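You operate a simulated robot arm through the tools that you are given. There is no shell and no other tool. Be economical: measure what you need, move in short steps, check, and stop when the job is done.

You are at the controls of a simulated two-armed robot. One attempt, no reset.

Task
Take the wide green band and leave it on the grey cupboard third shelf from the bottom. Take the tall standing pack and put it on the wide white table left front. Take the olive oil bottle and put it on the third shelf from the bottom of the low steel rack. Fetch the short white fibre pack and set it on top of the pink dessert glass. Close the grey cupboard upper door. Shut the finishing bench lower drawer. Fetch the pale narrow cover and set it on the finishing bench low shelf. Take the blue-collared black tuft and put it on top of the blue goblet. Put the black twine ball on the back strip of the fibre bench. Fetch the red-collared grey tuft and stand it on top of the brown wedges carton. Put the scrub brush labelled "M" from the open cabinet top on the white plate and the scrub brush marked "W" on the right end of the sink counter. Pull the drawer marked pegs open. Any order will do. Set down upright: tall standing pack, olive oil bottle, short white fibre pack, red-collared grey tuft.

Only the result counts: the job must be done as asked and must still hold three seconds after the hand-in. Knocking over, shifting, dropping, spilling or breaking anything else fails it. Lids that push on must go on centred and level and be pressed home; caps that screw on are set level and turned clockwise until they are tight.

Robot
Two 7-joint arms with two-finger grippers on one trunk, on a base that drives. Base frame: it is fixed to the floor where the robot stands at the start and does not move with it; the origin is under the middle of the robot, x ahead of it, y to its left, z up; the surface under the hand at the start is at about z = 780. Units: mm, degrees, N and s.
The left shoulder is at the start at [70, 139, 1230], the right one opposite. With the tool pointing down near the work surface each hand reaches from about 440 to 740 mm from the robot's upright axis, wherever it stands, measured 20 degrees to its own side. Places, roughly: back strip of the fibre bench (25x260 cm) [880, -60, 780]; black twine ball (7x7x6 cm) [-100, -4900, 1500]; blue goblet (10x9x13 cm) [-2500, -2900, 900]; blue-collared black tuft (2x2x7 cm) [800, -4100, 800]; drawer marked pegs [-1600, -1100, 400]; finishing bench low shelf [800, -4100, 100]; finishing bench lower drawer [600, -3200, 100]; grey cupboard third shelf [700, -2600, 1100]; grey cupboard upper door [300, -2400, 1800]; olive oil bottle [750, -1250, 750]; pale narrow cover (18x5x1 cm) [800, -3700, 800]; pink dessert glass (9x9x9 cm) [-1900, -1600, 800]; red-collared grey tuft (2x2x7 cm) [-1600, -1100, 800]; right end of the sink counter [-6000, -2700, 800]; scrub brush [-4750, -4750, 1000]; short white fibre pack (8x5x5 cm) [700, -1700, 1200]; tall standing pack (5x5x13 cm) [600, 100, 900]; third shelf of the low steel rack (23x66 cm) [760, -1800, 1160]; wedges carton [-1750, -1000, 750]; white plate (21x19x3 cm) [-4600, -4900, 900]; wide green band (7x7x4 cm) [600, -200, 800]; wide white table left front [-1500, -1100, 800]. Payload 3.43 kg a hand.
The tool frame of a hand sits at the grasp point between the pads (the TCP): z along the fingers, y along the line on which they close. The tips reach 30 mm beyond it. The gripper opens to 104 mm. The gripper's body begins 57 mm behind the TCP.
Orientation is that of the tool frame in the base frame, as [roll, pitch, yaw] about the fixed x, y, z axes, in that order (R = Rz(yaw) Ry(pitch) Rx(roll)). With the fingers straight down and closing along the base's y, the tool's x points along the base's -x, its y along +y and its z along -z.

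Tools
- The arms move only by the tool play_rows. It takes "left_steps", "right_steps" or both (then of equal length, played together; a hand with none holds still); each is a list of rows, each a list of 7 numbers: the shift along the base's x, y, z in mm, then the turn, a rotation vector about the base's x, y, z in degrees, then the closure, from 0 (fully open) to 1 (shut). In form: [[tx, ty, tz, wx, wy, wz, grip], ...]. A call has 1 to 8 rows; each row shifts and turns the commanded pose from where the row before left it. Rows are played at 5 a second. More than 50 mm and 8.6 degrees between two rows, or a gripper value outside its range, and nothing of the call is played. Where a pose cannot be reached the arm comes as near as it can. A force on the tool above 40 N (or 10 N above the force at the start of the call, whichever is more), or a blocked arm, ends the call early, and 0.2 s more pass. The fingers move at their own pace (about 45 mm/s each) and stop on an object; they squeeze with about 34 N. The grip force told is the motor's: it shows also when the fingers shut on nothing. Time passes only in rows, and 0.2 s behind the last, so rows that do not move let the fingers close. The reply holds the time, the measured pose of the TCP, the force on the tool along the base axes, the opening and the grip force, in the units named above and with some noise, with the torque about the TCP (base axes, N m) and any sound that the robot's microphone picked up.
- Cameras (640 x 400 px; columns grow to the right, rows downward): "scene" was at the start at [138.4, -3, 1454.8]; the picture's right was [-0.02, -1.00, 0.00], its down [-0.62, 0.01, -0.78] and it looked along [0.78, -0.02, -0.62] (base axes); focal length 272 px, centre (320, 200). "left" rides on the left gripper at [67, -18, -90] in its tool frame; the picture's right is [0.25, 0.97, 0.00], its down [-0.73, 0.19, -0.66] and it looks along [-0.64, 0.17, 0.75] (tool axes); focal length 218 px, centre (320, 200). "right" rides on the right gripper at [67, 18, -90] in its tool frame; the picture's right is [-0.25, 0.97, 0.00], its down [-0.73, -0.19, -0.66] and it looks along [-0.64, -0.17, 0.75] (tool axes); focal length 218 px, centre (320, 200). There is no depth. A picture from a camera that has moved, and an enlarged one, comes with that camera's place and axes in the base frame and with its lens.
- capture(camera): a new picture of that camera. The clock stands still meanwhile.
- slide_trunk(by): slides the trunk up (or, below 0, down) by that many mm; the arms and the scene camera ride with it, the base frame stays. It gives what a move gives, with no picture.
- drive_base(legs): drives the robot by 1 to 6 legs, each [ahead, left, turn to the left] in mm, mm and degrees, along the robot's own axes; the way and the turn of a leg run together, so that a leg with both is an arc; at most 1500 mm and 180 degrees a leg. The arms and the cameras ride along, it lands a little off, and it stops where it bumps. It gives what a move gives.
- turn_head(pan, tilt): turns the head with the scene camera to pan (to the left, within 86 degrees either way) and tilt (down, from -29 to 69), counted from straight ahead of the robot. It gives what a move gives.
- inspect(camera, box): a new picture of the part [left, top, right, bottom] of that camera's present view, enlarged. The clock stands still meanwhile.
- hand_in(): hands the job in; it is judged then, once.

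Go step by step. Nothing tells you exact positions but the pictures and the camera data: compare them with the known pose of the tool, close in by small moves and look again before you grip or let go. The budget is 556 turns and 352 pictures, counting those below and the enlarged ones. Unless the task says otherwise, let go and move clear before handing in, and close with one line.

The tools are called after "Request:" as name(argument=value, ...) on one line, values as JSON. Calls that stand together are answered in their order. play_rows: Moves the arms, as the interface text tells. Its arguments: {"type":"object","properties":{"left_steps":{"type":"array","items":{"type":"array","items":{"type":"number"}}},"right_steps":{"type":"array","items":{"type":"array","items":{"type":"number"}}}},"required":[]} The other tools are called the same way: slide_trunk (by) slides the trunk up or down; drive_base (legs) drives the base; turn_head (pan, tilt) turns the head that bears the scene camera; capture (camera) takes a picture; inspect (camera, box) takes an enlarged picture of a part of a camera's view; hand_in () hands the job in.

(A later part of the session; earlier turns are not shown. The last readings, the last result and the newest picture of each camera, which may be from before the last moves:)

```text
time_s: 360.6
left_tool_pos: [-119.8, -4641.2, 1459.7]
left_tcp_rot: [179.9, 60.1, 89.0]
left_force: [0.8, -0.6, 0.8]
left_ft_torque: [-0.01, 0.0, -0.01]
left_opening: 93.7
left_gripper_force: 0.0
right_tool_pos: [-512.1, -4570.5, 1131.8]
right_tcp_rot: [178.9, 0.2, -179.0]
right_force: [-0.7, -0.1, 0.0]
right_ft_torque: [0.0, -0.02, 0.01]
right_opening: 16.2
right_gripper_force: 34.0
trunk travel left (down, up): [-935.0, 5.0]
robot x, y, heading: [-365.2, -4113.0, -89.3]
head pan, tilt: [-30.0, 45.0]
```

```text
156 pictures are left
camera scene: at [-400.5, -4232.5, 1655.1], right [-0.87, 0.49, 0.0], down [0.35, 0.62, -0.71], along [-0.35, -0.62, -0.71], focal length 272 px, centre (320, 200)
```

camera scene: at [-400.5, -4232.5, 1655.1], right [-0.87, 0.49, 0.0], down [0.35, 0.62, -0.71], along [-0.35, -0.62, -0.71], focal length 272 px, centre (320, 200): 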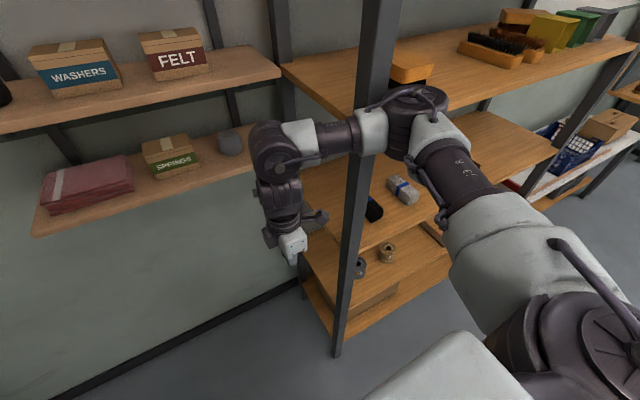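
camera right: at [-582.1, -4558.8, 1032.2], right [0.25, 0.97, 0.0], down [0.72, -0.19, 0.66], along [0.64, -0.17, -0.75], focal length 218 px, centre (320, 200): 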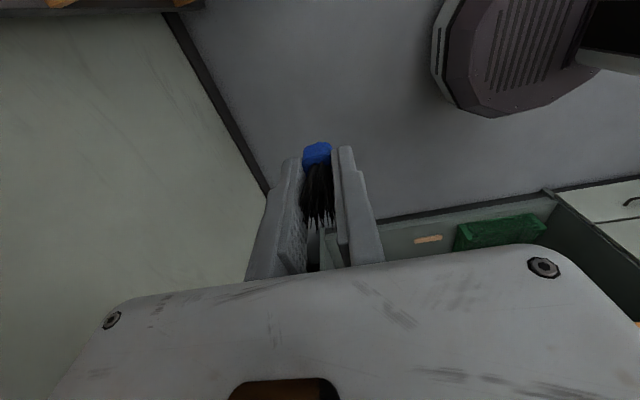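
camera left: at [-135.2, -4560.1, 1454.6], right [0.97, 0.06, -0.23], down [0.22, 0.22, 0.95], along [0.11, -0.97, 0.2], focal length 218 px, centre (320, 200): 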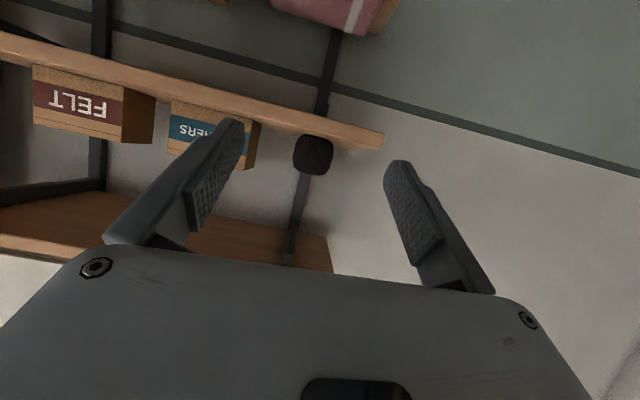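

The right elbow was touching the rack post at x≈-715. I'm shifting the base 180 mm left and re-centring the left hand on the ball.

Request:
drive_base(legs=[[0, 190, 0]])

Request:
play_rows(left_steps=[[-45, 0, 0, 0, 0, 0, 0.1], [-45, 0, 0, 0, 0, 0, 0.1], [-45, 0, 0, 0, 0, 0, 0.1], [-45, 0, 0, 0, 0, 0, 0.1]])

Request:
drive_base(legs=[[130, 0, 0]])

Request:
turn_head(pan=5, tilt=20)

Request:
capture(camera="scene")

Request:
capture(camera="left")

```text
time_s: 362.1
left_tool_pos: [63.0, -4639.4, 1459.7]
left_tcp_rot: [179.5, 60.2, 88.4]
left_force: [-1.5, 0.3, -0.4]
left_ft_torque: [0.02, -0.02, 0.0]
left_opening: 93.7
left_gripper_force: 0.1
right_tool_pos: [-328.1, -4569.4, 1131.2]
right_tcp_rot: [178.9, 0.4, -179.3]
right_force: [-1.7, 0.1, -0.8]
right_ft_torque: [0.02, -0.02, -0.01]
right_opening: 16.4
right_gripper_force: 33.5
trunk travel left (down, up): [-935.0, 5.0]
robot x, y, heading: [-170.4, -4109.4, -89.6]
head pan, tilt: [-30.0, 45.0]
```

```text
time_s: 363.1
left_tool_pos: [-66.0, -4717.9, 1484.2]
left_tcp_rot: [179.7, 59.9, 88.5]
left_force: [-1.1, -0.7, -0.1]
left_ft_torque: [0.01, 0.02, 0.04]
left_opening: 93.9
left_gripper_force: 0.1
left hand out of reach, approached as far as the arm can: row 1, 2, 3, 4
right_tool_pos: [-325.4, -4567.9, 1131.5]
right_tcp_rot: [178.9, 0.3, -179.1]
right_force: [-0.9, 0.4, 0.4]
right_ft_torque: [-0.01, 0.01, 0.03]
right_opening: 16.2
right_gripper_force: 33.9
trunk travel left (down, up): [-935.0, 5.0]
robot x, y, heading: [-168.9, -4110.6, -89.5]
head pan, tilt: [-30.0, 45.0]
```

```text
time_s: 364.4
left_tool_pos: [-63.1, -4841.2, 1486.4]
left_tcp_rot: [179.7, 60.2, 88.5]
left_force: [-0.3, -0.5, 0.0]
left_ft_torque: [0.03, -0.01, 0.01]
left_opening: 93.8
left_gripper_force: 0.0
right_tool_pos: [-322.3, -4696.4, 1132.0]
right_tcp_rot: [179.0, 0.2, -179.1]
right_force: [-0.1, 0.3, -1.2]
right_ft_torque: [-0.03, -0.03, 0.03]
right_opening: 16.1
right_gripper_force: 33.9
trunk travel left (down, up): [-935.0, 5.0]
robot x, y, heading: [-175.8, -4241.8, -89.4]
head pan, tilt: [-30.0, 45.0]
```

```text
time_s: 365.4
left_tool_pos: [-61.3, -4846.9, 1484.3]
left_tcp_rot: [179.9, 60.0, 88.5]
left_force: [-0.4, -0.7, 0.5]
left_ft_torque: [-0.01, -0.01, -0.04]
left_opening: 93.8
left_gripper_force: 0.1
right_tool_pos: [-323.0, -4700.0, 1130.7]
right_tcp_rot: [179.0, 0.3, -179.1]
right_force: [-0.4, -1.0, 0.2]
right_ft_torque: [0.01, -0.02, 0.03]
right_opening: 16.0
right_gripper_force: 33.7
trunk travel left (down, up): [-935.0, 5.0]
robot x, y, heading: [-170.8, -4235.7, -89.8]
head pan, tilt: [5.0, 20.0]
```

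```text
155 pictures are left
camera scene: at [-160.9, -4384.6, 1693.4], right [-1.0, -0.09, 0.0], down [-0.03, 0.34, -0.94], along [0.09, -0.93, -0.34], focal length 272 px, centre (320, 200)
```

scene: 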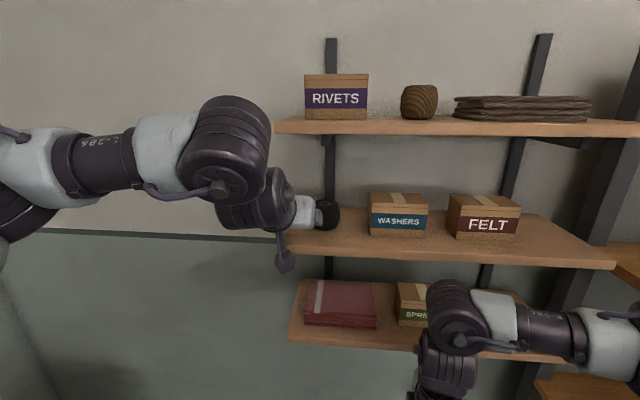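

```text
154 pictures are left
camera left: at [-77.0, -4735.8, 1471.2], right [0.97, 0.1, -0.22], down [0.19, 0.2, 0.96], along [0.14, -0.97, 0.17], focal length 218 px, centre (320, 200)
```

left: 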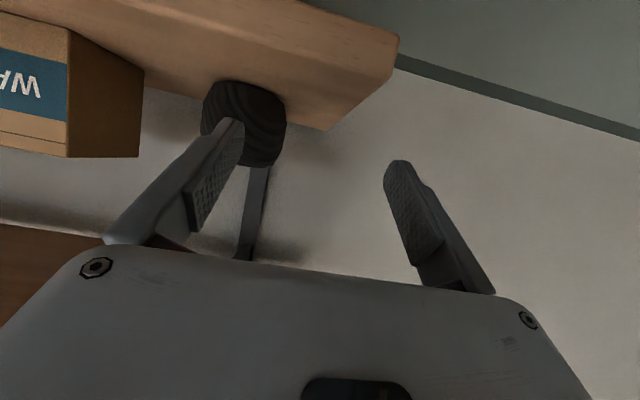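

Request:
drive_base(legs=[[-50, -62, 0]])

Request:
play_rows(left_steps=[[0, 0, -14, 0, 0, 0, 0.1], [0, 0, -13, 0, 0, 0, 0.1]])

Request:
capture(camera="left")

```text
time_s: 366.5
left_tool_pos: [-112.1, -4804.8, 1479.9]
left_tcp_rot: [-179.5, 59.6, 89.3]
left_force: [0.7, 0.0, 0.0]
left_ft_torque: [-0.05, 0.06, -0.08]
left_opening: 93.5
left_gripper_force: 0.1
right_tool_pos: [-375.3, -4657.2, 1129.0]
right_tcp_rot: [178.6, -0.2, -179.0]
right_force: [0.5, -0.7, 0.4]
right_ft_torque: [0.06, 0.06, -0.01]
right_opening: 16.3
right_gripper_force: 33.5
trunk travel left (down, up): [-935.0, 5.0]
robot x, y, heading: [-231.3, -4192.1, -89.1]
head pan, tilt: [5.0, 20.0]
```

```text
time_s: 367.1
left_tool_pos: [-113.8, -4808.1, 1455.5]
left_tcp_rot: [-179.7, 59.8, 88.8]
left_force: [1.2, 0.5, -0.1]
left_ft_torque: [0.02, 0.04, -0.05]
left_opening: 93.7
left_gripper_force: 0.1
left hand out of reach, approached as far as the arm can: row 2
right_tool_pos: [-377.8, -4654.3, 1130.1]
right_tcp_rot: [178.7, 0.1, -178.7]
right_force: [-0.2, -0.5, -0.7]
right_ft_torque: [0.02, 0.01, -0.01]
right_opening: 16.2
right_gripper_force: 33.7
trunk travel left (down, up): [-935.0, 5.0]
robot x, y, heading: [-232.3, -4192.8, -89.4]
head pan, tilt: [5.0, 20.0]
```

```text
153 pictures are left
camera left: at [-128.7, -4695.7, 1443.4], right [0.97, 0.11, -0.22], down [0.2, 0.19, 0.96], along [0.14, -0.98, 0.17], focal length 218 px, centre (320, 200)
```

left: 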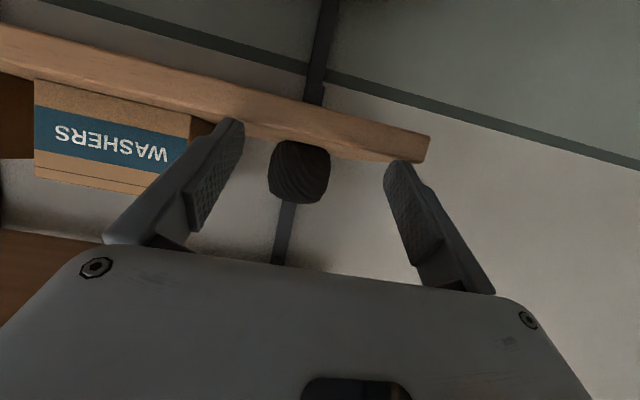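

The ball is at about (-124,-4931,1459). I'm driving the last stretch so the jaws straddle it.

Request:
drive_base(legs=[[70, -9, 0]])

Request:
capture(camera="left")

```text
time_s: 368.1
left_tool_pos: [-126.1, -4867.9, 1459.6]
left_tcp_rot: [179.7, 59.8, 88.4]
left_force: [0.5, 0.1, 0.5]
left_ft_torque: [0.0, 0.0, -0.02]
left_opening: 93.9
left_gripper_force: 0.1
right_tool_pos: [-388.8, -4717.1, 1132.2]
right_tcp_rot: [179.1, 0.3, -178.9]
right_force: [-0.4, -0.3, -0.1]
right_ft_torque: [-0.05, 0.02, 0.02]
right_opening: 16.0
right_gripper_force: 34.1
trunk travel left (down, up): [-935.0, 5.0]
robot x, y, heading: [-242.7, -4262.8, -89.6]
head pan, tilt: [5.0, 20.0]
```

```text
152 pictures are left
camera left: at [-140.7, -4756.0, 1446.2], right [0.97, 0.1, -0.22], down [0.19, 0.2, 0.96], along [0.14, -0.97, 0.17], focal length 218 px, centre (320, 200)
```

left: 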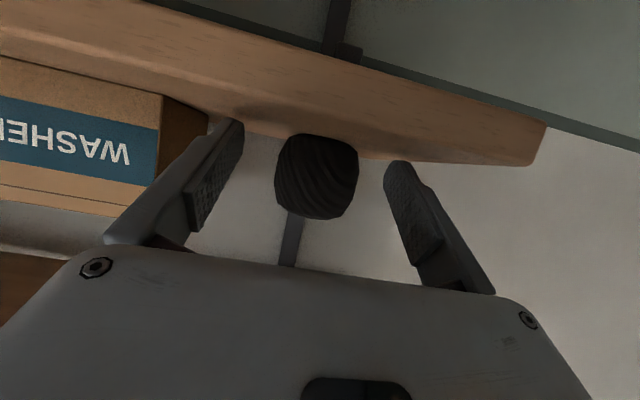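

Request:
drive_base(legs=[[50, 0, 0]])

Request:
capture(camera="left")

```text
time_s: 369.0
left_tool_pos: [-127.0, -4919.1, 1458.1]
left_tcp_rot: [179.8, 59.7, 88.4]
left_force: [-1.4, 2.1, 7.6]
left_ft_torque: [-0.19, 0.48, -0.03]
left_opening: 93.9
left_gripper_force: 0.0
right_tool_pos: [-390.5, -4768.3, 1131.8]
right_tcp_rot: [179.0, 0.2, -178.9]
right_force: [0.5, -0.1, 0.0]
right_ft_torque: [0.0, 0.01, 0.03]
right_opening: 16.3
right_gripper_force: 33.5
trunk travel left (down, up): [-935.0, 5.0]
robot x, y, heading: [-243.7, -4310.0, -89.4]
head pan, tilt: [5.0, 20.0]
```

```text
151 pictures are left
camera left: at [-141.2, -4807.8, 1445.5], right [0.97, 0.1, -0.22], down [0.19, 0.2, 0.96], along [0.14, -0.98, 0.17], focal length 218 px, centre (320, 200)
```

left: 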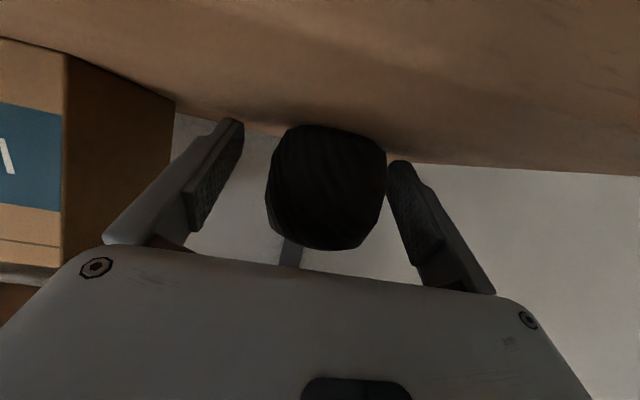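

Request:
play_rows(left_steps=[[5, 0, 5, 0, 0, 0, 0.1], [0, 0, 0, 0, 0, 0, 0.1]])

Request:
play_rows(left_steps=[[0, 0, 0, 0, 0, 0, 0.4], [0, 0, 0, 0, 0, 0, 0.9], [0, 0, 0, 0, 0, 0, 0.9], [0, 0, 0, 0, 0, 0, 0.9]])

Request:
capture(camera="left")

```text
time_s: 369.6
left_tool_pos: [-122.3, -4920.8, 1463.2]
left_tcp_rot: [179.9, 59.7, 88.5]
left_force: [0.0, -0.3, 0.3]
left_ft_torque: [0.01, 0.0, 0.01]
left_opening: 93.4
left_gripper_force: 0.0
right_tool_pos: [-389.2, -4769.3, 1131.1]
right_tcp_rot: [179.0, 0.2, -178.9]
right_force: [-0.9, -0.5, 0.3]
right_ft_torque: [0.0, 0.01, 0.01]
right_opening: 15.9
right_gripper_force: 34.1
trunk travel left (down, up): [-935.0, 5.0]
robot x, y, heading: [-239.3, -4311.7, -89.4]
head pan, tilt: [5.0, 20.0]
```

```text
time_s: 370.6
left_tool_pos: [-121.2, -4922.8, 1462.8]
left_tcp_rot: [179.8, 59.5, 88.4]
left_force: [0.8, 0.1, 0.0]
left_ft_torque: [0.02, -0.02, 0.0]
left_opening: 62.3
left_gripper_force: 33.6
right_tool_pos: [-389.6, -4770.7, 1131.6]
right_tcp_rot: [178.9, 0.2, -178.9]
right_force: [-0.2, -0.2, -0.1]
right_ft_torque: [0.02, 0.01, -0.03]
right_opening: 16.3
right_gripper_force: 33.8
trunk travel left (down, up): [-935.0, 5.0]
robot x, y, heading: [-239.9, -4307.9, -89.6]
head pan, tilt: [5.0, 20.0]
```

```text
150 pictures are left
camera left: at [-136.3, -4810.8, 1449.7], right [0.97, 0.11, -0.22], down [0.19, 0.19, 0.96], along [0.14, -0.98, 0.17], focal length 218 px, centre (320, 200)
```

left: 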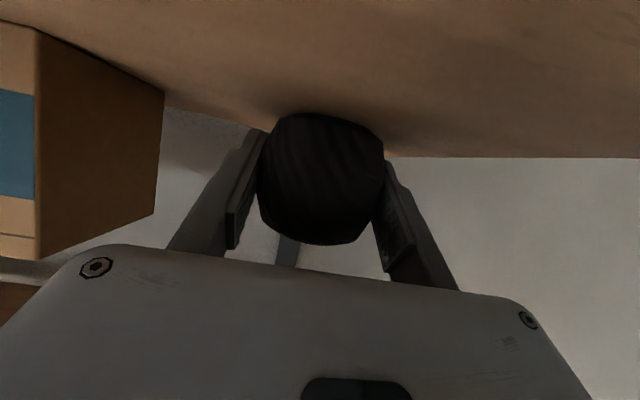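

The ball is gripped. I'm lifting and backing straight out.

Request:
play_rows(left_steps=[[0, 0, 15, 0, 0, 0, 0.9], [0, 0, 20, 0, 0, 0, 0.9]])

Request:
drive_base(legs=[[-600, 0, 0]])

Request:
capture(camera="scene")

```text
time_s: 371.2
left_tool_pos: [-120.2, -4921.4, 1497.6]
left_tcp_rot: [179.8, 59.8, 88.4]
left_force: [-0.2, -0.2, 0.0]
left_ft_torque: [-0.01, -0.02, 0.02]
left_opening: 62.4
left_gripper_force: 34.1
right_tool_pos: [-390.1, -4768.9, 1130.1]
right_tcp_rot: [178.9, 0.3, -178.8]
right_force: [-0.4, 0.3, -0.6]
right_ft_torque: [-0.03, 0.01, -0.03]
right_opening: 16.0
right_gripper_force: 34.1
trunk travel left (down, up): [-935.0, 5.0]
robot x, y, heading: [-240.4, -4312.3, -89.5]
head pan, tilt: [5.0, 20.0]
```

```text
time_s: 374.6
left_tool_pos: [-128.7, -4321.8, 1495.2]
left_tcp_rot: [179.8, 59.4, 88.2]
left_force: [0.4, -0.3, -0.9]
left_ft_torque: [-0.01, 0.0, -0.01]
left_opening: 62.1
left_gripper_force: 34.0
right_tool_pos: [-396.4, -4167.0, 1130.0]
right_tcp_rot: [178.7, 0.4, -179.1]
right_force: [0.9, 0.0, -0.4]
right_ft_torque: [0.01, 0.0, 0.02]
right_opening: 16.2
right_gripper_force: 34.3
trunk travel left (down, up): [-935.0, 5.0]
robot x, y, heading: [-241.5, -3708.0, -89.8]
head pan, tilt: [5.0, 20.0]
```

```text
149 pictures are left
camera scene: at [-234.6, -3853.3, 1693.4], right [-1.0, -0.09, 0.0], down [-0.03, 0.34, -0.94], along [0.09, -0.94, -0.34], focal length 272 px, centre (320, 200)
```

scene: 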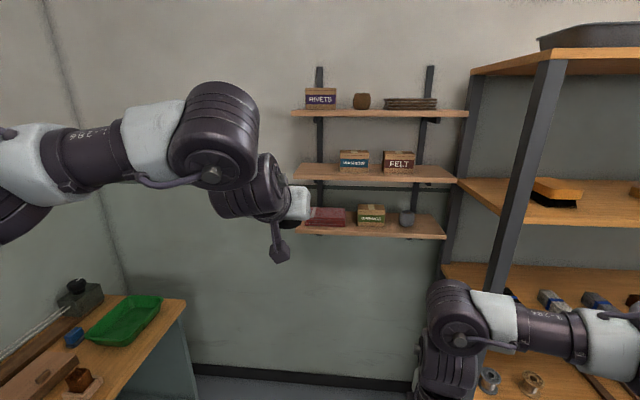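

The ball is secure. Next is the blue goblet: I'm driving along to the −y side of the glass table.

Request:
drive_base(legs=[[0, 0, -90], [1200, 0, 0]])

Request:
turn_head(pan=-15, tilt=20)

Request:
capture(camera="scene")

```text
time_s: 384.6
left_tool_pos: [-2061.1, -3815.9, 1498.4]
left_tcp_rot: [179.8, 59.7, -2.2]
left_force: [0.3, 0.2, -0.5]
left_ft_torque: [0.02, 0.0, 0.02]
left_opening: 62.4
left_gripper_force: 33.6
right_tool_pos: [-1905.8, -3548.1, 1130.0]
right_tcp_rot: [179.0, 0.3, 90.4]
right_force: [-0.3, -0.7, -0.2]
right_ft_torque: [0.0, 0.01, 0.01]
right_opening: 16.1
right_gripper_force: 34.5
trunk travel left (down, up): [-935.0, 5.0]
robot x, y, heading: [-1447.8, -3702.2, 179.8]
head pan, tilt: [5.0, 20.0]
```

```text
time_s: 385.4
left_tool_pos: [-2062.4, -3815.3, 1498.1]
left_tcp_rot: [179.8, 59.6, -2.2]
left_force: [0.4, -0.7, -0.3]
left_ft_torque: [0.02, 0.0, 0.01]
left_opening: 62.4
left_gripper_force: 34.0
right_tool_pos: [-1907.1, -3548.6, 1130.7]
right_tcp_rot: [178.9, 0.3, 90.4]
right_force: [0.6, 0.1, -0.5]
right_ft_torque: [0.04, 0.01, -0.01]
right_opening: 16.0
right_gripper_force: 33.8
trunk travel left (down, up): [-935.0, 5.0]
robot x, y, heading: [-1447.7, -3701.2, 179.8]
head pan, tilt: [-15.0, 20.0]
```

```text
148 pictures are left
camera scene: at [-1587.0, -3680.1, 1693.6], right [0.26, 0.97, 0.0], down [0.33, -0.09, -0.94], along [-0.91, 0.24, -0.34], focal length 272 px, centre (320, 200)
```

scene: 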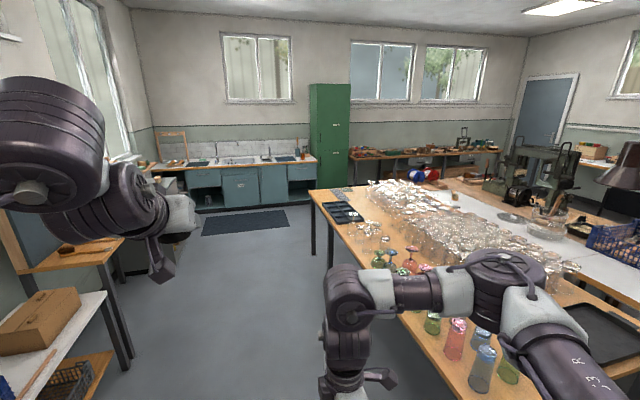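

Request:
inspect(camera="scene", box=[340, 220, 540, 400])

Request:
drive_base(legs=[[1100, 0, 0], [0, 0, -90]])

Request:
turn_head(pan=0, tilt=45)

Request:
capture(camera="scene")

```text
2.22 times, centred on (440, 310) of scene
camera zoom: at [-1587.0, -3680.1, 1693.6], right [0.26, 0.97, 0.0], down [0.33, -0.09, -0.94], along [-0.91, 0.24, -0.34], focal length 604 px, centre (53, -44)
```

zoom: 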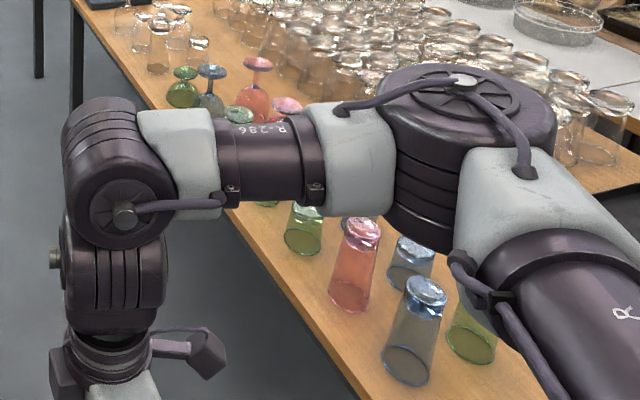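

```text
time_s: 394.9
left_tool_pos: [-2643.2, -3078.2, 1498.8]
left_tcp_rot: [179.8, 59.6, -93.6]
left_force: [0.3, 0.2, -0.4]
left_ft_torque: [0.04, -0.03, -0.03]
left_opening: 62.0
left_gripper_force: 33.8
right_tool_pos: [-2379.8, -3241.0, 1131.2]
right_tcp_rot: [178.9, 0.1, -0.9]
right_force: [0.7, -0.2, -0.3]
right_ft_torque: [0.01, 0.01, 0.01]
right_opening: 16.1
right_gripper_force: 34.4
trunk travel left (down, up): [-935.0, 5.0]
robot x, y, heading: [-2542.6, -3694.7, 88.4]
head pan, tilt: [-15.0, 20.0]
```

```text
time_s: 395.7
left_tool_pos: [-2642.2, -3079.1, 1497.7]
left_tcp_rot: [179.8, 59.7, -93.5]
left_force: [-0.1, 0.4, 0.0]
left_ft_torque: [0.0, -0.02, -0.02]
left_opening: 62.2
left_gripper_force: 34.3
right_tool_pos: [-2379.0, -3240.2, 1130.2]
right_tcp_rot: [178.9, 0.4, -1.0]
right_force: [0.5, 0.6, -0.1]
right_ft_torque: [-0.01, -0.01, -0.01]
right_opening: 16.3
right_gripper_force: 34.0
trunk travel left (down, up): [-935.0, 5.0]
robot x, y, heading: [-2547.4, -3693.3, 88.4]
head pan, tilt: [0.0, 45.0]
```

```text
146 pictures are left
camera scene: at [-2539.5, -3564.3, 1655.0], right [1.0, -0.03, 0.0], down [-0.02, -0.71, -0.71], along [0.02, 0.71, -0.71], focal length 272 px, centre (320, 200)
```

scene: 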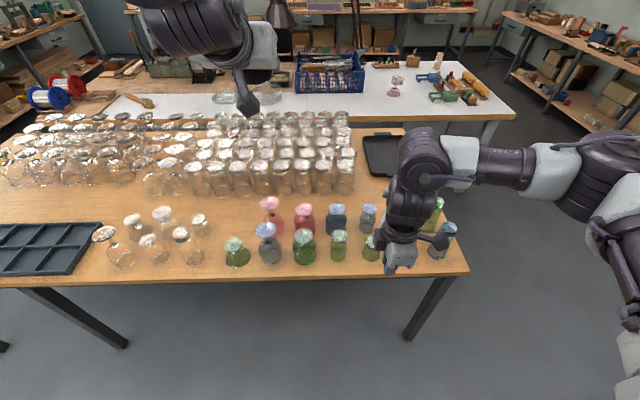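

Request:
inspect(camera="scene", box=[200, 180, 400, 280])

```text
3.20 times, centred on (300, 230) of scene
camera zoom: at [-2539.5, -3564.3, 1655.0], right [1.0, -0.03, 0.0], down [-0.02, -0.71, -0.71], along [0.02, 0.71, -0.71], focal length 870 px, centre (384, 104)
```

zoom: 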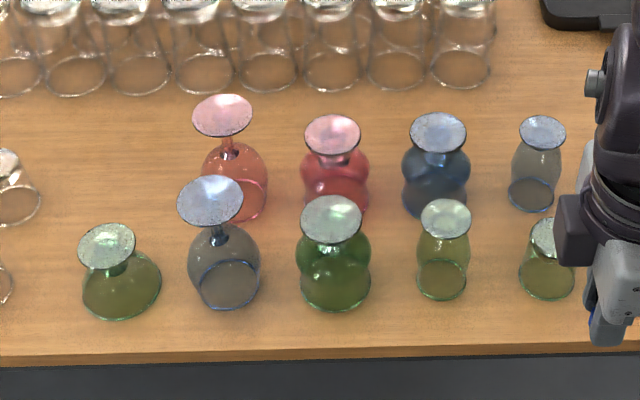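

The blue goblet (about 13 cm, inverted, foot up) is at about (-2457,-2868), foot top z≈915. I'm driving closer.

Request:
drive_base(legs=[[250, 78, 1.6]])

Request:
capture(camera="scene")

Request:
capture(camera="right")

```text
time_s: 397.6
left_tool_pos: [-2731.0, -2834.4, 1499.8]
left_tcp_rot: [179.7, 59.8, -92.2]
left_force: [0.0, -1.3, -0.7]
left_ft_torque: [-0.04, 0.03, 0.02]
left_opening: 62.6
left_gripper_force: 34.2
right_tool_pos: [-2465.5, -2988.7, 1131.2]
right_tcp_rot: [179.1, 0.3, 0.5]
right_force: [0.3, -0.7, 0.1]
right_ft_torque: [0.04, 0.05, 0.0]
right_opening: 16.3
right_gripper_force: 33.8
trunk travel left (down, up): [-935.0, 5.0]
robot x, y, heading: [-2617.6, -3444.6, 90.1]
head pan, tilt: [0.0, 45.0]
```

```text
144 pictures are left
camera scene: at [-2616.4, -3317.9, 1655.4], right [1.0, 0.0, 0.0], down [0.0, -0.71, -0.71], along [0.0, 0.71, -0.71], focal length 272 px, centre (320, 200)
```

scene: 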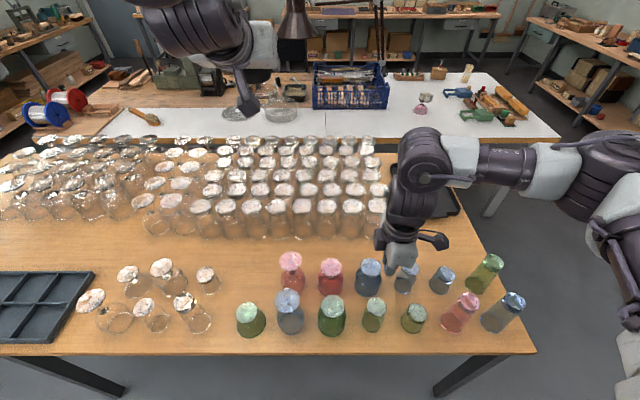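

```text
143 pictures are left
camera right: at [-2396.5, -3003.6, 1220.8], right [-0.24, -0.97, 0.02], down [-0.73, 0.2, 0.66], along [-0.64, 0.15, -0.75], focal length 218 px, centre (320, 200)
```

right: 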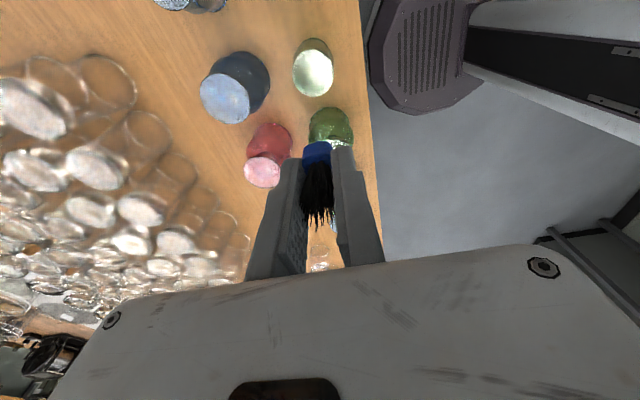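

The estimates agree: the foot centre is (-2456,-2866). I'm moving the tuft above it and lowering.

Request:
play_rows(right_steps=[[3, 42, 0, 0, 0, 0, 1], [3, 42, -20, 0, 0, 0, 1], [3, 39, -25, 0, 0, 0, 1], [0, 0, -45, 0, 0, 0, 1], [0, 0, -45, 0, 0, 0, 1]])

Request:
capture(camera="right")

Request:
inspect(camera="scene", box=[300, 180, 460, 320])

```text
time_s: 398.8
left_tool_pos: [-2732.7, -2830.9, 1498.0]
left_tcp_rot: [179.6, 59.6, -92.2]
left_force: [-0.4, 0.6, -0.8]
left_ft_torque: [-0.03, 0.0, 0.0]
left_opening: 62.5
left_gripper_force: 33.7
right_tool_pos: [-2454.9, -2862.6, 997.7]
right_tcp_rot: [178.9, 0.3, 0.6]
right_force: [-0.4, -0.4, 0.0]
right_ft_torque: [0.03, 0.0, -0.01]
right_opening: 16.2
right_gripper_force: 33.9
trunk travel left (down, up): [-935.0, 5.0]
robot x, y, heading: [-2620.4, -3444.1, 90.3]
head pan, tilt: [0.0, 45.0]
```

```text
142 pictures are left
camera right: at [-2386.7, -2877.3, 1085.6], right [-0.24, -0.97, 0.02], down [-0.73, 0.2, 0.66], along [-0.64, 0.15, -0.75], focal length 218 px, centre (320, 200)
```

right: 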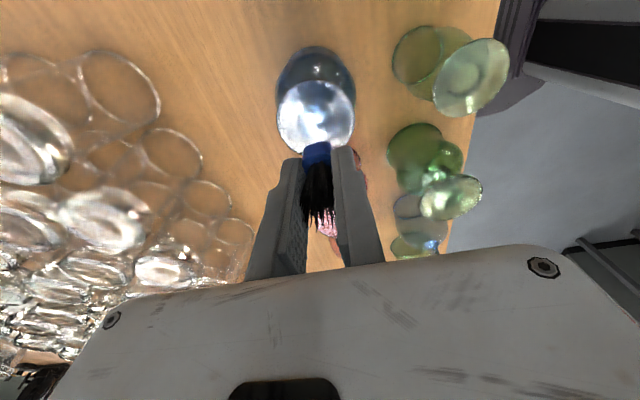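

```text
2.86 times, centred on (380, 250) of scene
camera zoom: at [-2616.9, -3313.7, 1655.1], right [1.0, 0.0, 0.0], down [0.0, -0.71, -0.71], along [0.0, 0.71, -0.71], focal length 776 px, centre (149, 57)
```

zoom: 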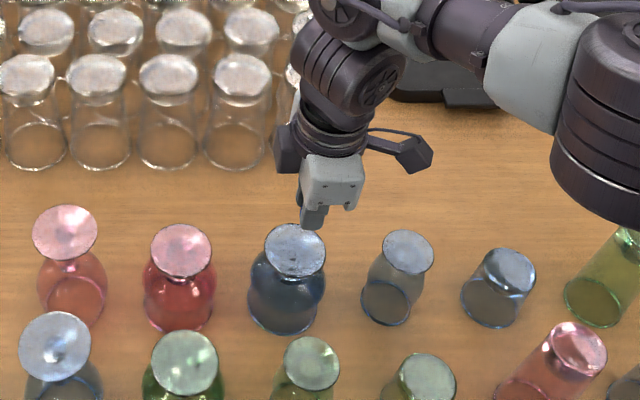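

Centred over the foot. I'm lowering gently.

Request:
play_rows(right_steps=[[0, 1, -12, 0, 0, 0, 1], [0, 0, -6, 0, 0, 0, 1], [0, 0, -3, 0, 0, 0, 1], [0, 0, 0, 0, 0, 0, 1]])

Request:
capture(camera="right")

Request:
inspect(camera="scene", box=[330, 220, 410, 310])

```text
time_s: 399.8
left_tool_pos: [-2732.9, -2830.0, 1498.2]
left_tcp_rot: [179.8, 59.6, -92.1]
left_force: [-1.2, 0.8, -0.9]
left_ft_torque: [-0.01, 0.01, 0.03]
left_opening: 62.3
left_gripper_force: 34.6
right_tool_pos: [-2457.0, -2861.7, 975.2]
right_tcp_rot: [178.9, 0.2, 0.5]
right_force: [-0.4, -0.5, -0.6]
right_ft_torque: [-0.02, -0.01, 0.04]
right_opening: 16.2
right_gripper_force: 34.5
trunk travel left (down, up): [-935.0, 5.0]
robot x, y, heading: [-2622.6, -3443.0, 90.2]
head pan, tilt: [0.0, 45.0]
```

```text
140 pictures are left
camera right: at [-2388.5, -2876.6, 1063.7], right [-0.24, -0.97, 0.02], down [-0.73, 0.2, 0.66], along [-0.64, 0.15, -0.75], focal length 218 px, centre (320, 200)
```

right: 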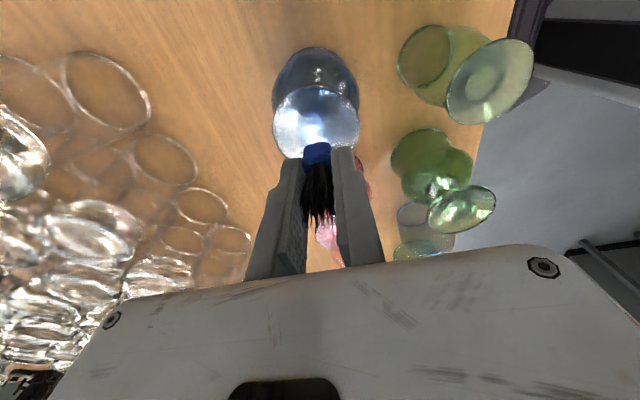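

```text
4.44 times, centred on (370, 265) of scene
camera zoom: at [-2618.1, -3313.3, 1654.9], right [1.0, 0.0, 0.0], down [0.0, -0.71, -0.71], along [0.0, 0.71, -0.71], focal length 1208 px, centre (98, -89)
```

zoom: 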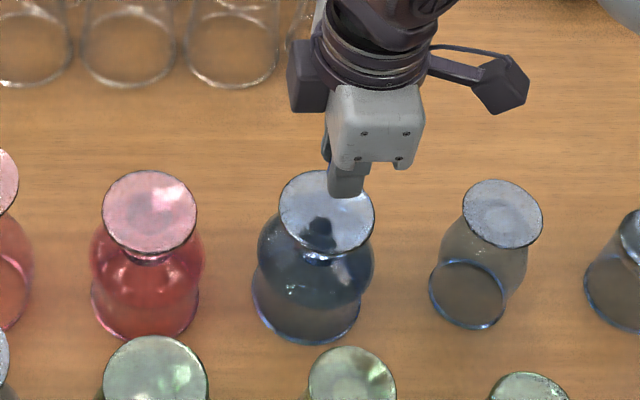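

Request:
play_rows(right_steps=[[0, 1, -8, 0, 0, 0, 1], [0, 0, -4, 0, 0, 0, 1], [0, 0, -3, 0, 0, 0, 1], [0, 0, 0, 0, 0, 0, 1]])

Request:
inspect(camera="scene", box=[330, 220, 410, 310])

```text
time_s: 400.8
left_tool_pos: [-2733.1, -2830.8, 1497.4]
left_tcp_rot: [179.7, 59.6, -92.2]
left_force: [1.0, 0.3, -0.4]
left_ft_torque: [-0.03, 0.01, 0.0]
left_opening: 62.5
left_gripper_force: 34.1
right_tool_pos: [-2456.5, -2859.9, 959.4]
right_tcp_rot: [178.9, 0.3, 0.5]
right_force: [-0.1, 0.5, 0.7]
right_ft_torque: [0.01, 0.03, 0.0]
right_opening: 16.3
right_gripper_force: 34.4
trunk travel left (down, up): [-935.0, 5.0]
robot x, y, heading: [-2620.0, -3440.3, 90.0]
head pan, tilt: [0.0, 45.0]
```

```text
4.44 times, centred on (370, 265) of scene
camera zoom: at [-2617.8, -3313.4, 1655.0], right [1.0, 0.0, 0.0], down [0.0, -0.71, -0.71], along [0.0, 0.71, -0.71], focal length 1208 px, centre (98, -89)
```

zoom: 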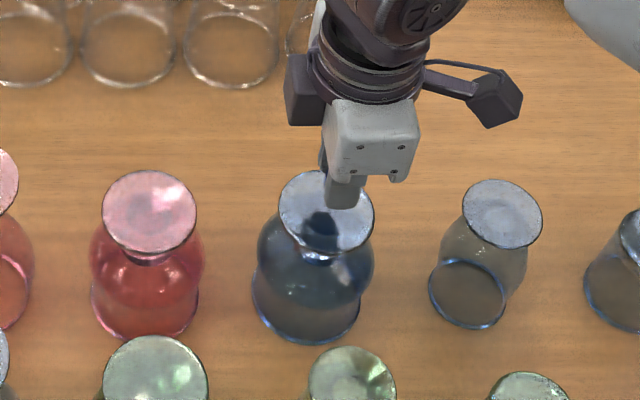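

Request:
play_rows(right_steps=[[0, 0, -3, 0, 0, 0, 1], [0, 0, -3, 0, 0, 0, 1], [0, 0, -2, 0, 0, 0, 1], [0, 0, 0, 0, 0, 0, 1]])

Request:
inspect(camera="scene", box=[330, 220, 410, 310])

Request:
inspect(camera="right", box=[220, 30, 420, 230])

```text
time_s: 401.8
left_tool_pos: [-2734.0, -2831.1, 1497.5]
left_tcp_rot: [179.7, 59.7, -92.1]
left_force: [-0.3, -0.9, -1.1]
left_ft_torque: [0.02, 0.01, 0.0]
left_opening: 62.2
left_gripper_force: 33.9
right_tool_pos: [-2456.2, -2860.3, 950.6]
right_tcp_rot: [178.9, 0.3, 0.6]
right_force: [1.1, -0.7, 0.0]
right_ft_torque: [-0.01, 0.0, -0.04]
right_opening: 16.2
right_gripper_force: 33.6
trunk travel left (down, up): [-935.0, 5.0]
robot x, y, heading: [-2622.0, -3447.5, 89.9]
head pan, tilt: [0.0, 45.0]
```

```text
4.44 times, centred on (370, 265) of scene
camera zoom: at [-2617.8, -3313.4, 1655.0], right [1.0, 0.0, 0.0], down [0.0, -0.71, -0.71], along [0.0, 0.71, -0.71], focal length 1208 px, centre (98, -89)
```

zoom: 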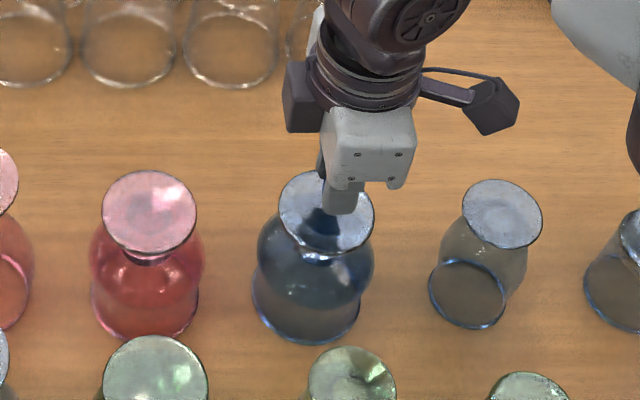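

```text
2.00 times, centred on (320, 130) of right
camera zoom: at [-2388.4, -2875.5, 1040.7], right [-0.24, -0.97, 0.02], down [-0.73, 0.2, 0.66], along [-0.64, 0.15, -0.75], focal length 436 px, centre (320, 340)
```

zoom: 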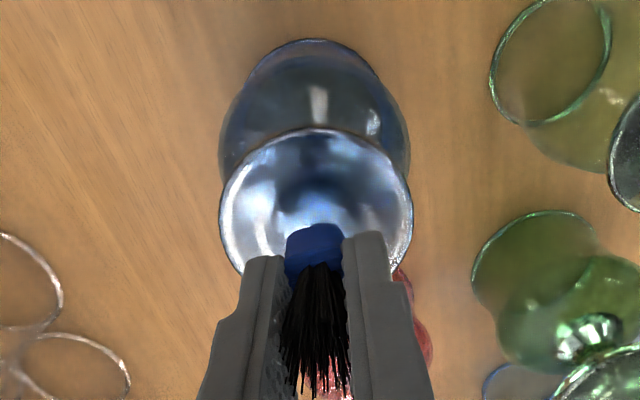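

Request:
play_rows(right_steps=[[0, 0, -3, 0, 0, 0, 1], [0, 0, -2, 0, 0, 0, 1], [0, 0, -2, 0, 0, 0, 1], [0, 0, 0, 0, 0, 0, 1]])

```text
time_s: 402.8
left_tool_pos: [-2733.2, -2832.4, 1498.8]
left_tcp_rot: [179.8, 59.7, -92.1]
left_force: [-0.9, -0.5, 0.1]
left_ft_torque: [-0.02, 0.01, 0.03]
left_opening: 62.0
left_gripper_force: 34.2
right_tool_pos: [-2455.7, -2859.7, 946.6]
right_tcp_rot: [179.0, 0.2, 0.5]
right_force: [2.1, 1.2, 14.8]
right_ft_torque: [0.05, -0.11, 0.0]
right_opening: 16.3
right_gripper_force: 33.8
trunk travel left (down, up): [-935.0, 5.0]
robot x, y, heading: [-2622.3, -3442.2, 90.2]
head pan, tilt: [0.0, 45.0]
```

Contact. I'm easing and opening the jaws slowly.

Request:
play_rows(right_steps=[[0, 0, 1.5, 0, 0, 0, 1], [0, 0, 0, 0, 0, 0, 0.75], [0, 0, 0, 0, 0, 0, 0.6], [0, 0, 0, 0, 0, 0, 0.6]])

Request:
inspect(camera="right", box=[220, 30, 420, 230])

```text
time_s: 403.8
left_tool_pos: [-2732.8, -2829.9, 1497.6]
left_tcp_rot: [179.8, 59.6, -92.2]
left_force: [-0.7, 0.2, -1.2]
left_ft_torque: [0.01, 0.0, -0.01]
left_opening: 62.2
left_gripper_force: 34.2
right_tool_pos: [-2457.0, -2859.4, 946.1]
right_tcp_rot: [179.0, 0.4, 0.6]
right_force: [1.0, 0.2, 0.4]
right_ft_torque: [-0.02, -0.01, -0.01]
right_opening: 41.5
right_gripper_force: 0.1
trunk travel left (down, up): [-935.0, 5.0]
robot x, y, heading: [-2618.0, -3442.1, 89.9]
head pan, tilt: [0.0, 45.0]
```

```text
2.00 times, centred on (320, 130) of right
camera zoom: at [-2388.4, -2875.3, 1034.6], right [-0.24, -0.97, 0.02], down [-0.73, 0.2, 0.66], along [-0.64, 0.15, -0.75], focal length 436 px, centre (320, 340)
```

zoom: 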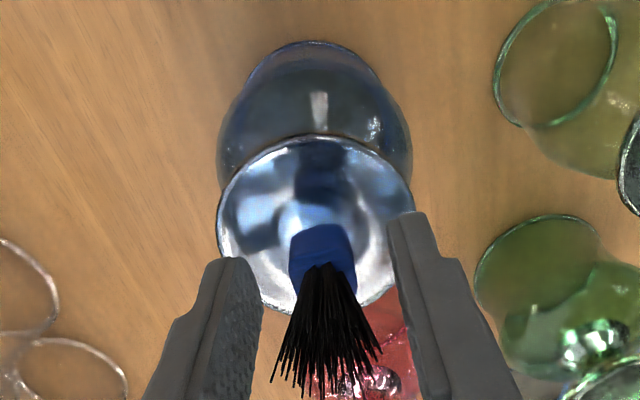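

It's standing on the foot. I'm raising the hand straight up.

Request:
play_rows(right_steps=[[0, 0, 15, 0, 0, 0, 0.55], [0, 0, 30, 0, 0, 0, 0.55], [0, 0, 40, 0, 0, 0, 0.55], [0, 0, 45, 0, 0, 0, 0.55], [0, 0, 45, 0, 0, 0, 0.55]])

Request:
inspect(camera="scene", box=[300, 200, 460, 320])

```text
time_s: 405.0
left_tool_pos: [-2733.1, -2833.1, 1498.4]
left_tcp_rot: [179.7, 59.7, -92.1]
left_force: [0.2, -0.4, 0.1]
left_ft_torque: [0.02, 0.02, 0.01]
left_opening: 62.4
left_gripper_force: 33.8
right_tool_pos: [-2457.7, -2861.5, 1120.8]
right_tcp_rot: [179.0, 0.2, 0.6]
right_force: [-1.0, 0.4, 0.0]
right_ft_torque: [0.01, -0.01, -0.03]
right_opening: 46.9
right_gripper_force: 0.0
trunk travel left (down, up): [-935.0, 5.0]
robot x, y, heading: [-2620.6, -3440.2, 89.9]
head pan, tilt: [0.0, 45.0]
```

```text
3.33 times, centred on (380, 260) of scene
camera zoom: at [-2618.2, -3315.1, 1655.0], right [1.0, 0.0, 0.0], down [0.0, -0.71, -0.71], along [0.0, 0.71, -0.71], focal length 906 px, centre (120, 0)
```

zoom: 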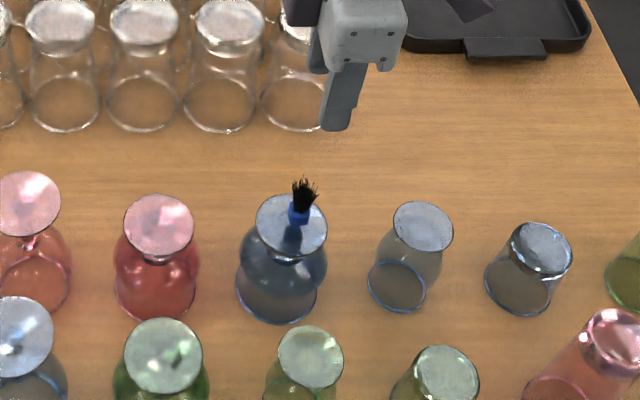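

The tuft stands on the blue goblet. Next are the brushes: I'm driving toward the open cabinet.

Request:
drive_base(legs=[[-350, 0, 0], [0, 0, 90], [1400, 0, 0]])

Request:
turn_head(pan=30, tilt=20)

Request:
capture(camera="scene")

```text
time_s: 417.7
left_tool_pos: [-4631.8, -3899.4, 1497.8]
left_tcp_rot: [179.8, 59.8, -2.5]
left_force: [-0.4, 0.5, -0.4]
left_ft_torque: [0.0, 0.01, 0.0]
left_opening: 62.5
left_gripper_force: 34.1
right_tool_pos: [-4601.6, -3623.4, 1121.8]
right_tcp_rot: [178.8, 0.2, 90.2]
right_force: [-0.3, 0.2, -0.8]
right_ft_torque: [-0.02, 0.0, -0.02]
right_opening: 46.8
right_gripper_force: 0.0
trunk travel left (down, up): [-935.0, 5.0]
robot x, y, heading: [-4015.1, -3789.6, 179.8]
head pan, tilt: [0.0, 45.0]
```

```text
time_s: 418.6
left_tool_pos: [-4632.7, -3899.2, 1497.2]
left_tcp_rot: [179.8, 59.7, -2.5]
left_force: [0.3, 0.6, -0.5]
left_ft_torque: [-0.01, -0.01, 0.01]
left_opening: 62.2
left_gripper_force: 34.3
right_tool_pos: [-4602.2, -3623.5, 1121.9]
right_tcp_rot: [178.8, 0.3, 90.3]
right_force: [0.1, -1.2, 0.2]
right_ft_torque: [-0.03, -0.03, -0.02]
right_opening: 46.7
right_gripper_force: 0.1
trunk travel left (down, up): [-935.0, 5.0]
robot x, y, heading: [-4017.4, -3789.8, 179.9]
head pan, tilt: [30.0, 20.0]
```

```text
133 pictures are left
camera scene: at [-4148.6, -3835.5, 1693.5], right [-0.49, 0.87, 0.0], down [0.3, 0.17, -0.94], along [-0.82, -0.47, -0.34], focal length 272 px, centre (320, 200)
```

scene: 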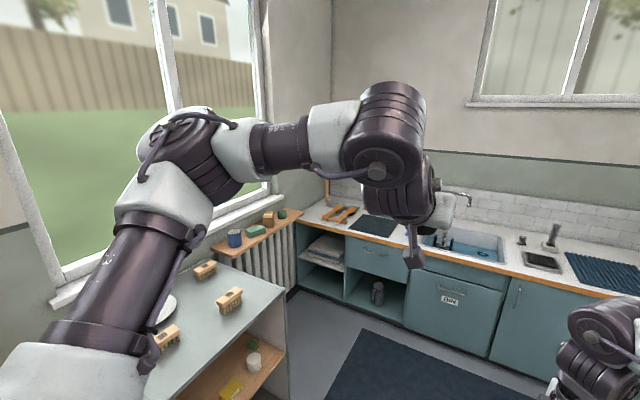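

The cabinet top with the brushes and plate is at my left. I'm moving ahead and turning to face it.

Request:
drive_base(legs=[[560, 0, 0], [0, 0, 90]])

Request:
turn_head(pan=0, tilt=40)

Request:
capture(camera="scene")

```text
time_s: 425.6
left_tool_pos: [-4473.6, -4400.0, 1497.7]
left_tcp_rot: [179.9, 59.7, 86.9]
left_force: [-0.6, 0.3, -1.4]
left_ft_torque: [0.01, -0.01, -0.01]
left_opening: 62.3
left_gripper_force: 33.9
right_tool_pos: [-4749.1, -4366.4, 1121.8]
right_tcp_rot: [178.9, 0.3, 179.5]
right_force: [-0.5, 0.9, 1.0]
right_ft_torque: [0.03, -0.01, 0.02]
right_opening: 47.0
right_gripper_force: 0.1
trunk travel left (down, up): [-935.0, 5.0]
robot x, y, heading: [-4575.7, -3784.5, -90.8]
head pan, tilt: [30.0, 20.0]
```

```text
time_s: 426.6
left_tool_pos: [-4472.6, -4399.5, 1498.1]
left_tcp_rot: [179.9, 59.7, 87.1]
left_force: [0.4, -0.9, -1.3]
left_ft_torque: [-0.01, -0.01, 0.0]
left_opening: 62.3
left_gripper_force: 34.2
right_tool_pos: [-4747.2, -4367.0, 1121.5]
right_tcp_rot: [178.9, 0.3, 179.6]
right_force: [-0.3, 0.7, -0.4]
right_ft_torque: [0.03, 0.03, -0.03]
right_opening: 46.8
right_gripper_force: 0.1
trunk travel left (down, up): [-935.0, 5.0]
robot x, y, heading: [-4579.4, -3788.8, -90.9]
head pan, tilt: [0.0, 40.0]
```

```text
132 pictures are left
camera scene: at [-4576.9, -3921.6, 1662.3], right [-1.0, 0.01, 0.0], down [0.01, 0.64, -0.77], along [-0.01, -0.77, -0.64], focal length 272 px, centre (320, 200)
```

scene: 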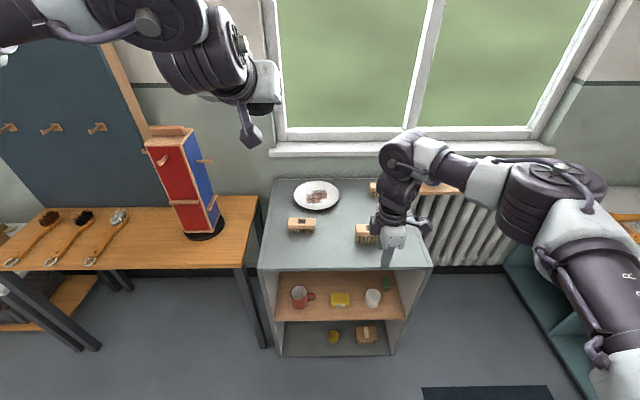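

Request:
inspect(camera="scene", box=[260, 165, 440, 285])

Request:
capture(camera="right")

```text
3.33 times, centred on (350, 225) of scene
camera zoom: at [-4576.9, -3921.6, 1662.3], right [-1.0, 0.01, 0.0], down [0.01, 0.64, -0.77], along [-0.01, -0.77, -0.64], focal length 906 px, centre (220, 117)
```

zoom: 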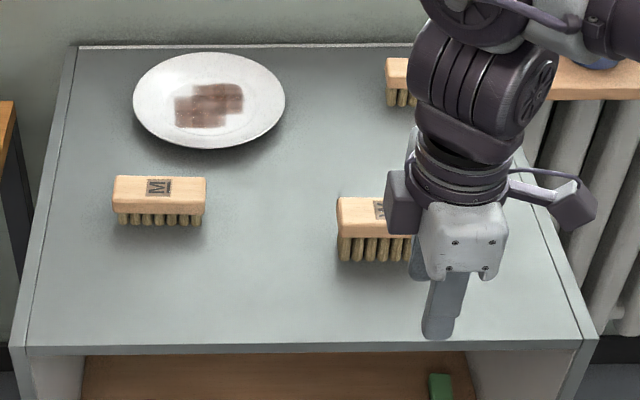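

```text
130 pictures are left
camera right: at [-4814.9, -4350.9, 1210.1], right [0.26, 0.97, 0.02], down [0.73, -0.21, 0.66], along [0.64, -0.16, -0.75], focal length 218 px, centre (320, 200)
```

right: 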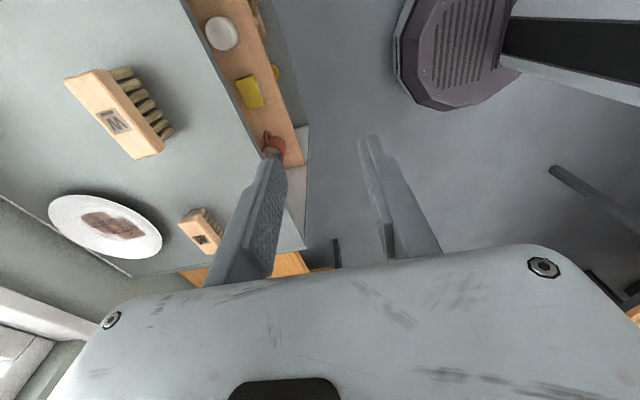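

Request:
inspect(camera="right", box=[60, 60, 180, 160])

Request:
inspect(camera="scene", box=[290, 215, 315, 232])

```text
4.00 times, centred on (120, 110) of right
camera zoom: at [-4814.9, -4350.9, 1210.1], right [0.26, 0.97, 0.02], down [0.73, -0.21, 0.66], along [0.64, -0.16, -0.75], focal length 873 px, centre (1120, 560)
```

zoom: 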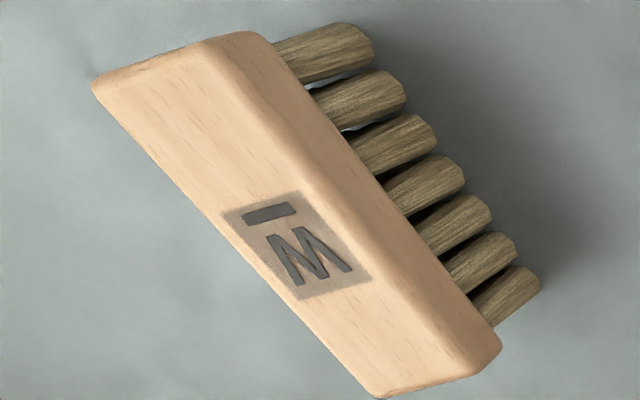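

```text
16.00 times, centred on (302, 224) of scene
camera zoom: at [-4576.9, -3921.6, 1662.3], right [-1.0, 0.01, 0.0], down [0.01, 0.64, -0.77], along [-0.01, -0.77, -0.64], focal length 4348 px, centre (600, -176)
```

zoom: 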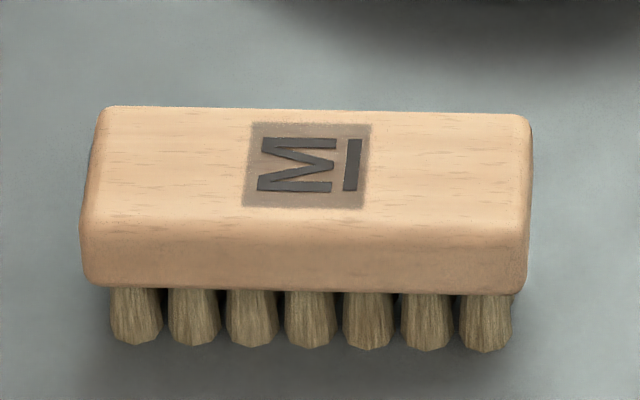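

Request:
inspect(camera="scene", box=[298, 218, 308, 226])

Request:
inspect(camera="right", box=[175, 200, 235, 260])

```text
16.00 times, centred on (303, 222) of scene
camera zoom: at [-4576.9, -3921.6, 1662.3], right [-1.0, 0.01, 0.0], down [0.01, 0.64, -0.77], along [-0.01, -0.77, -0.64], focal length 4348 px, centre (592, -152)
```

zoom: 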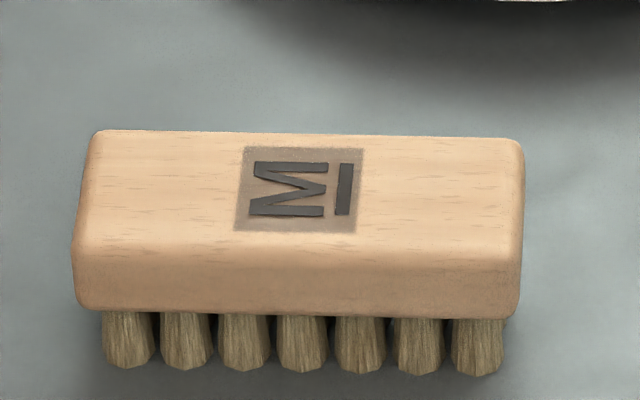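

```text
6.67 times, centred on (205, 230) of right
camera zoom: at [-4814.9, -4350.9, 1210.1], right [0.26, 0.97, 0.02], down [0.73, -0.21, 0.66], along [0.64, -0.16, -0.75], focal length 1455 px, centre (1087, 0)
```

zoom: 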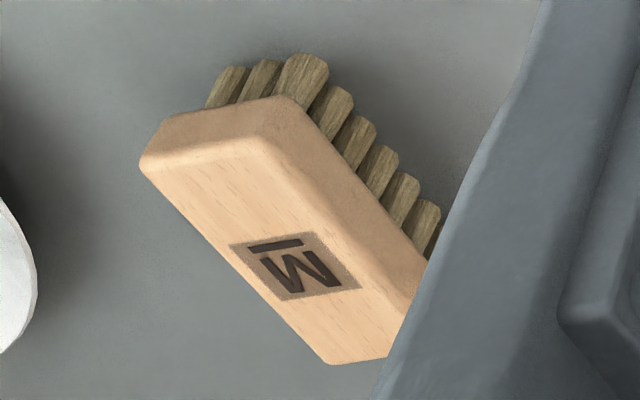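

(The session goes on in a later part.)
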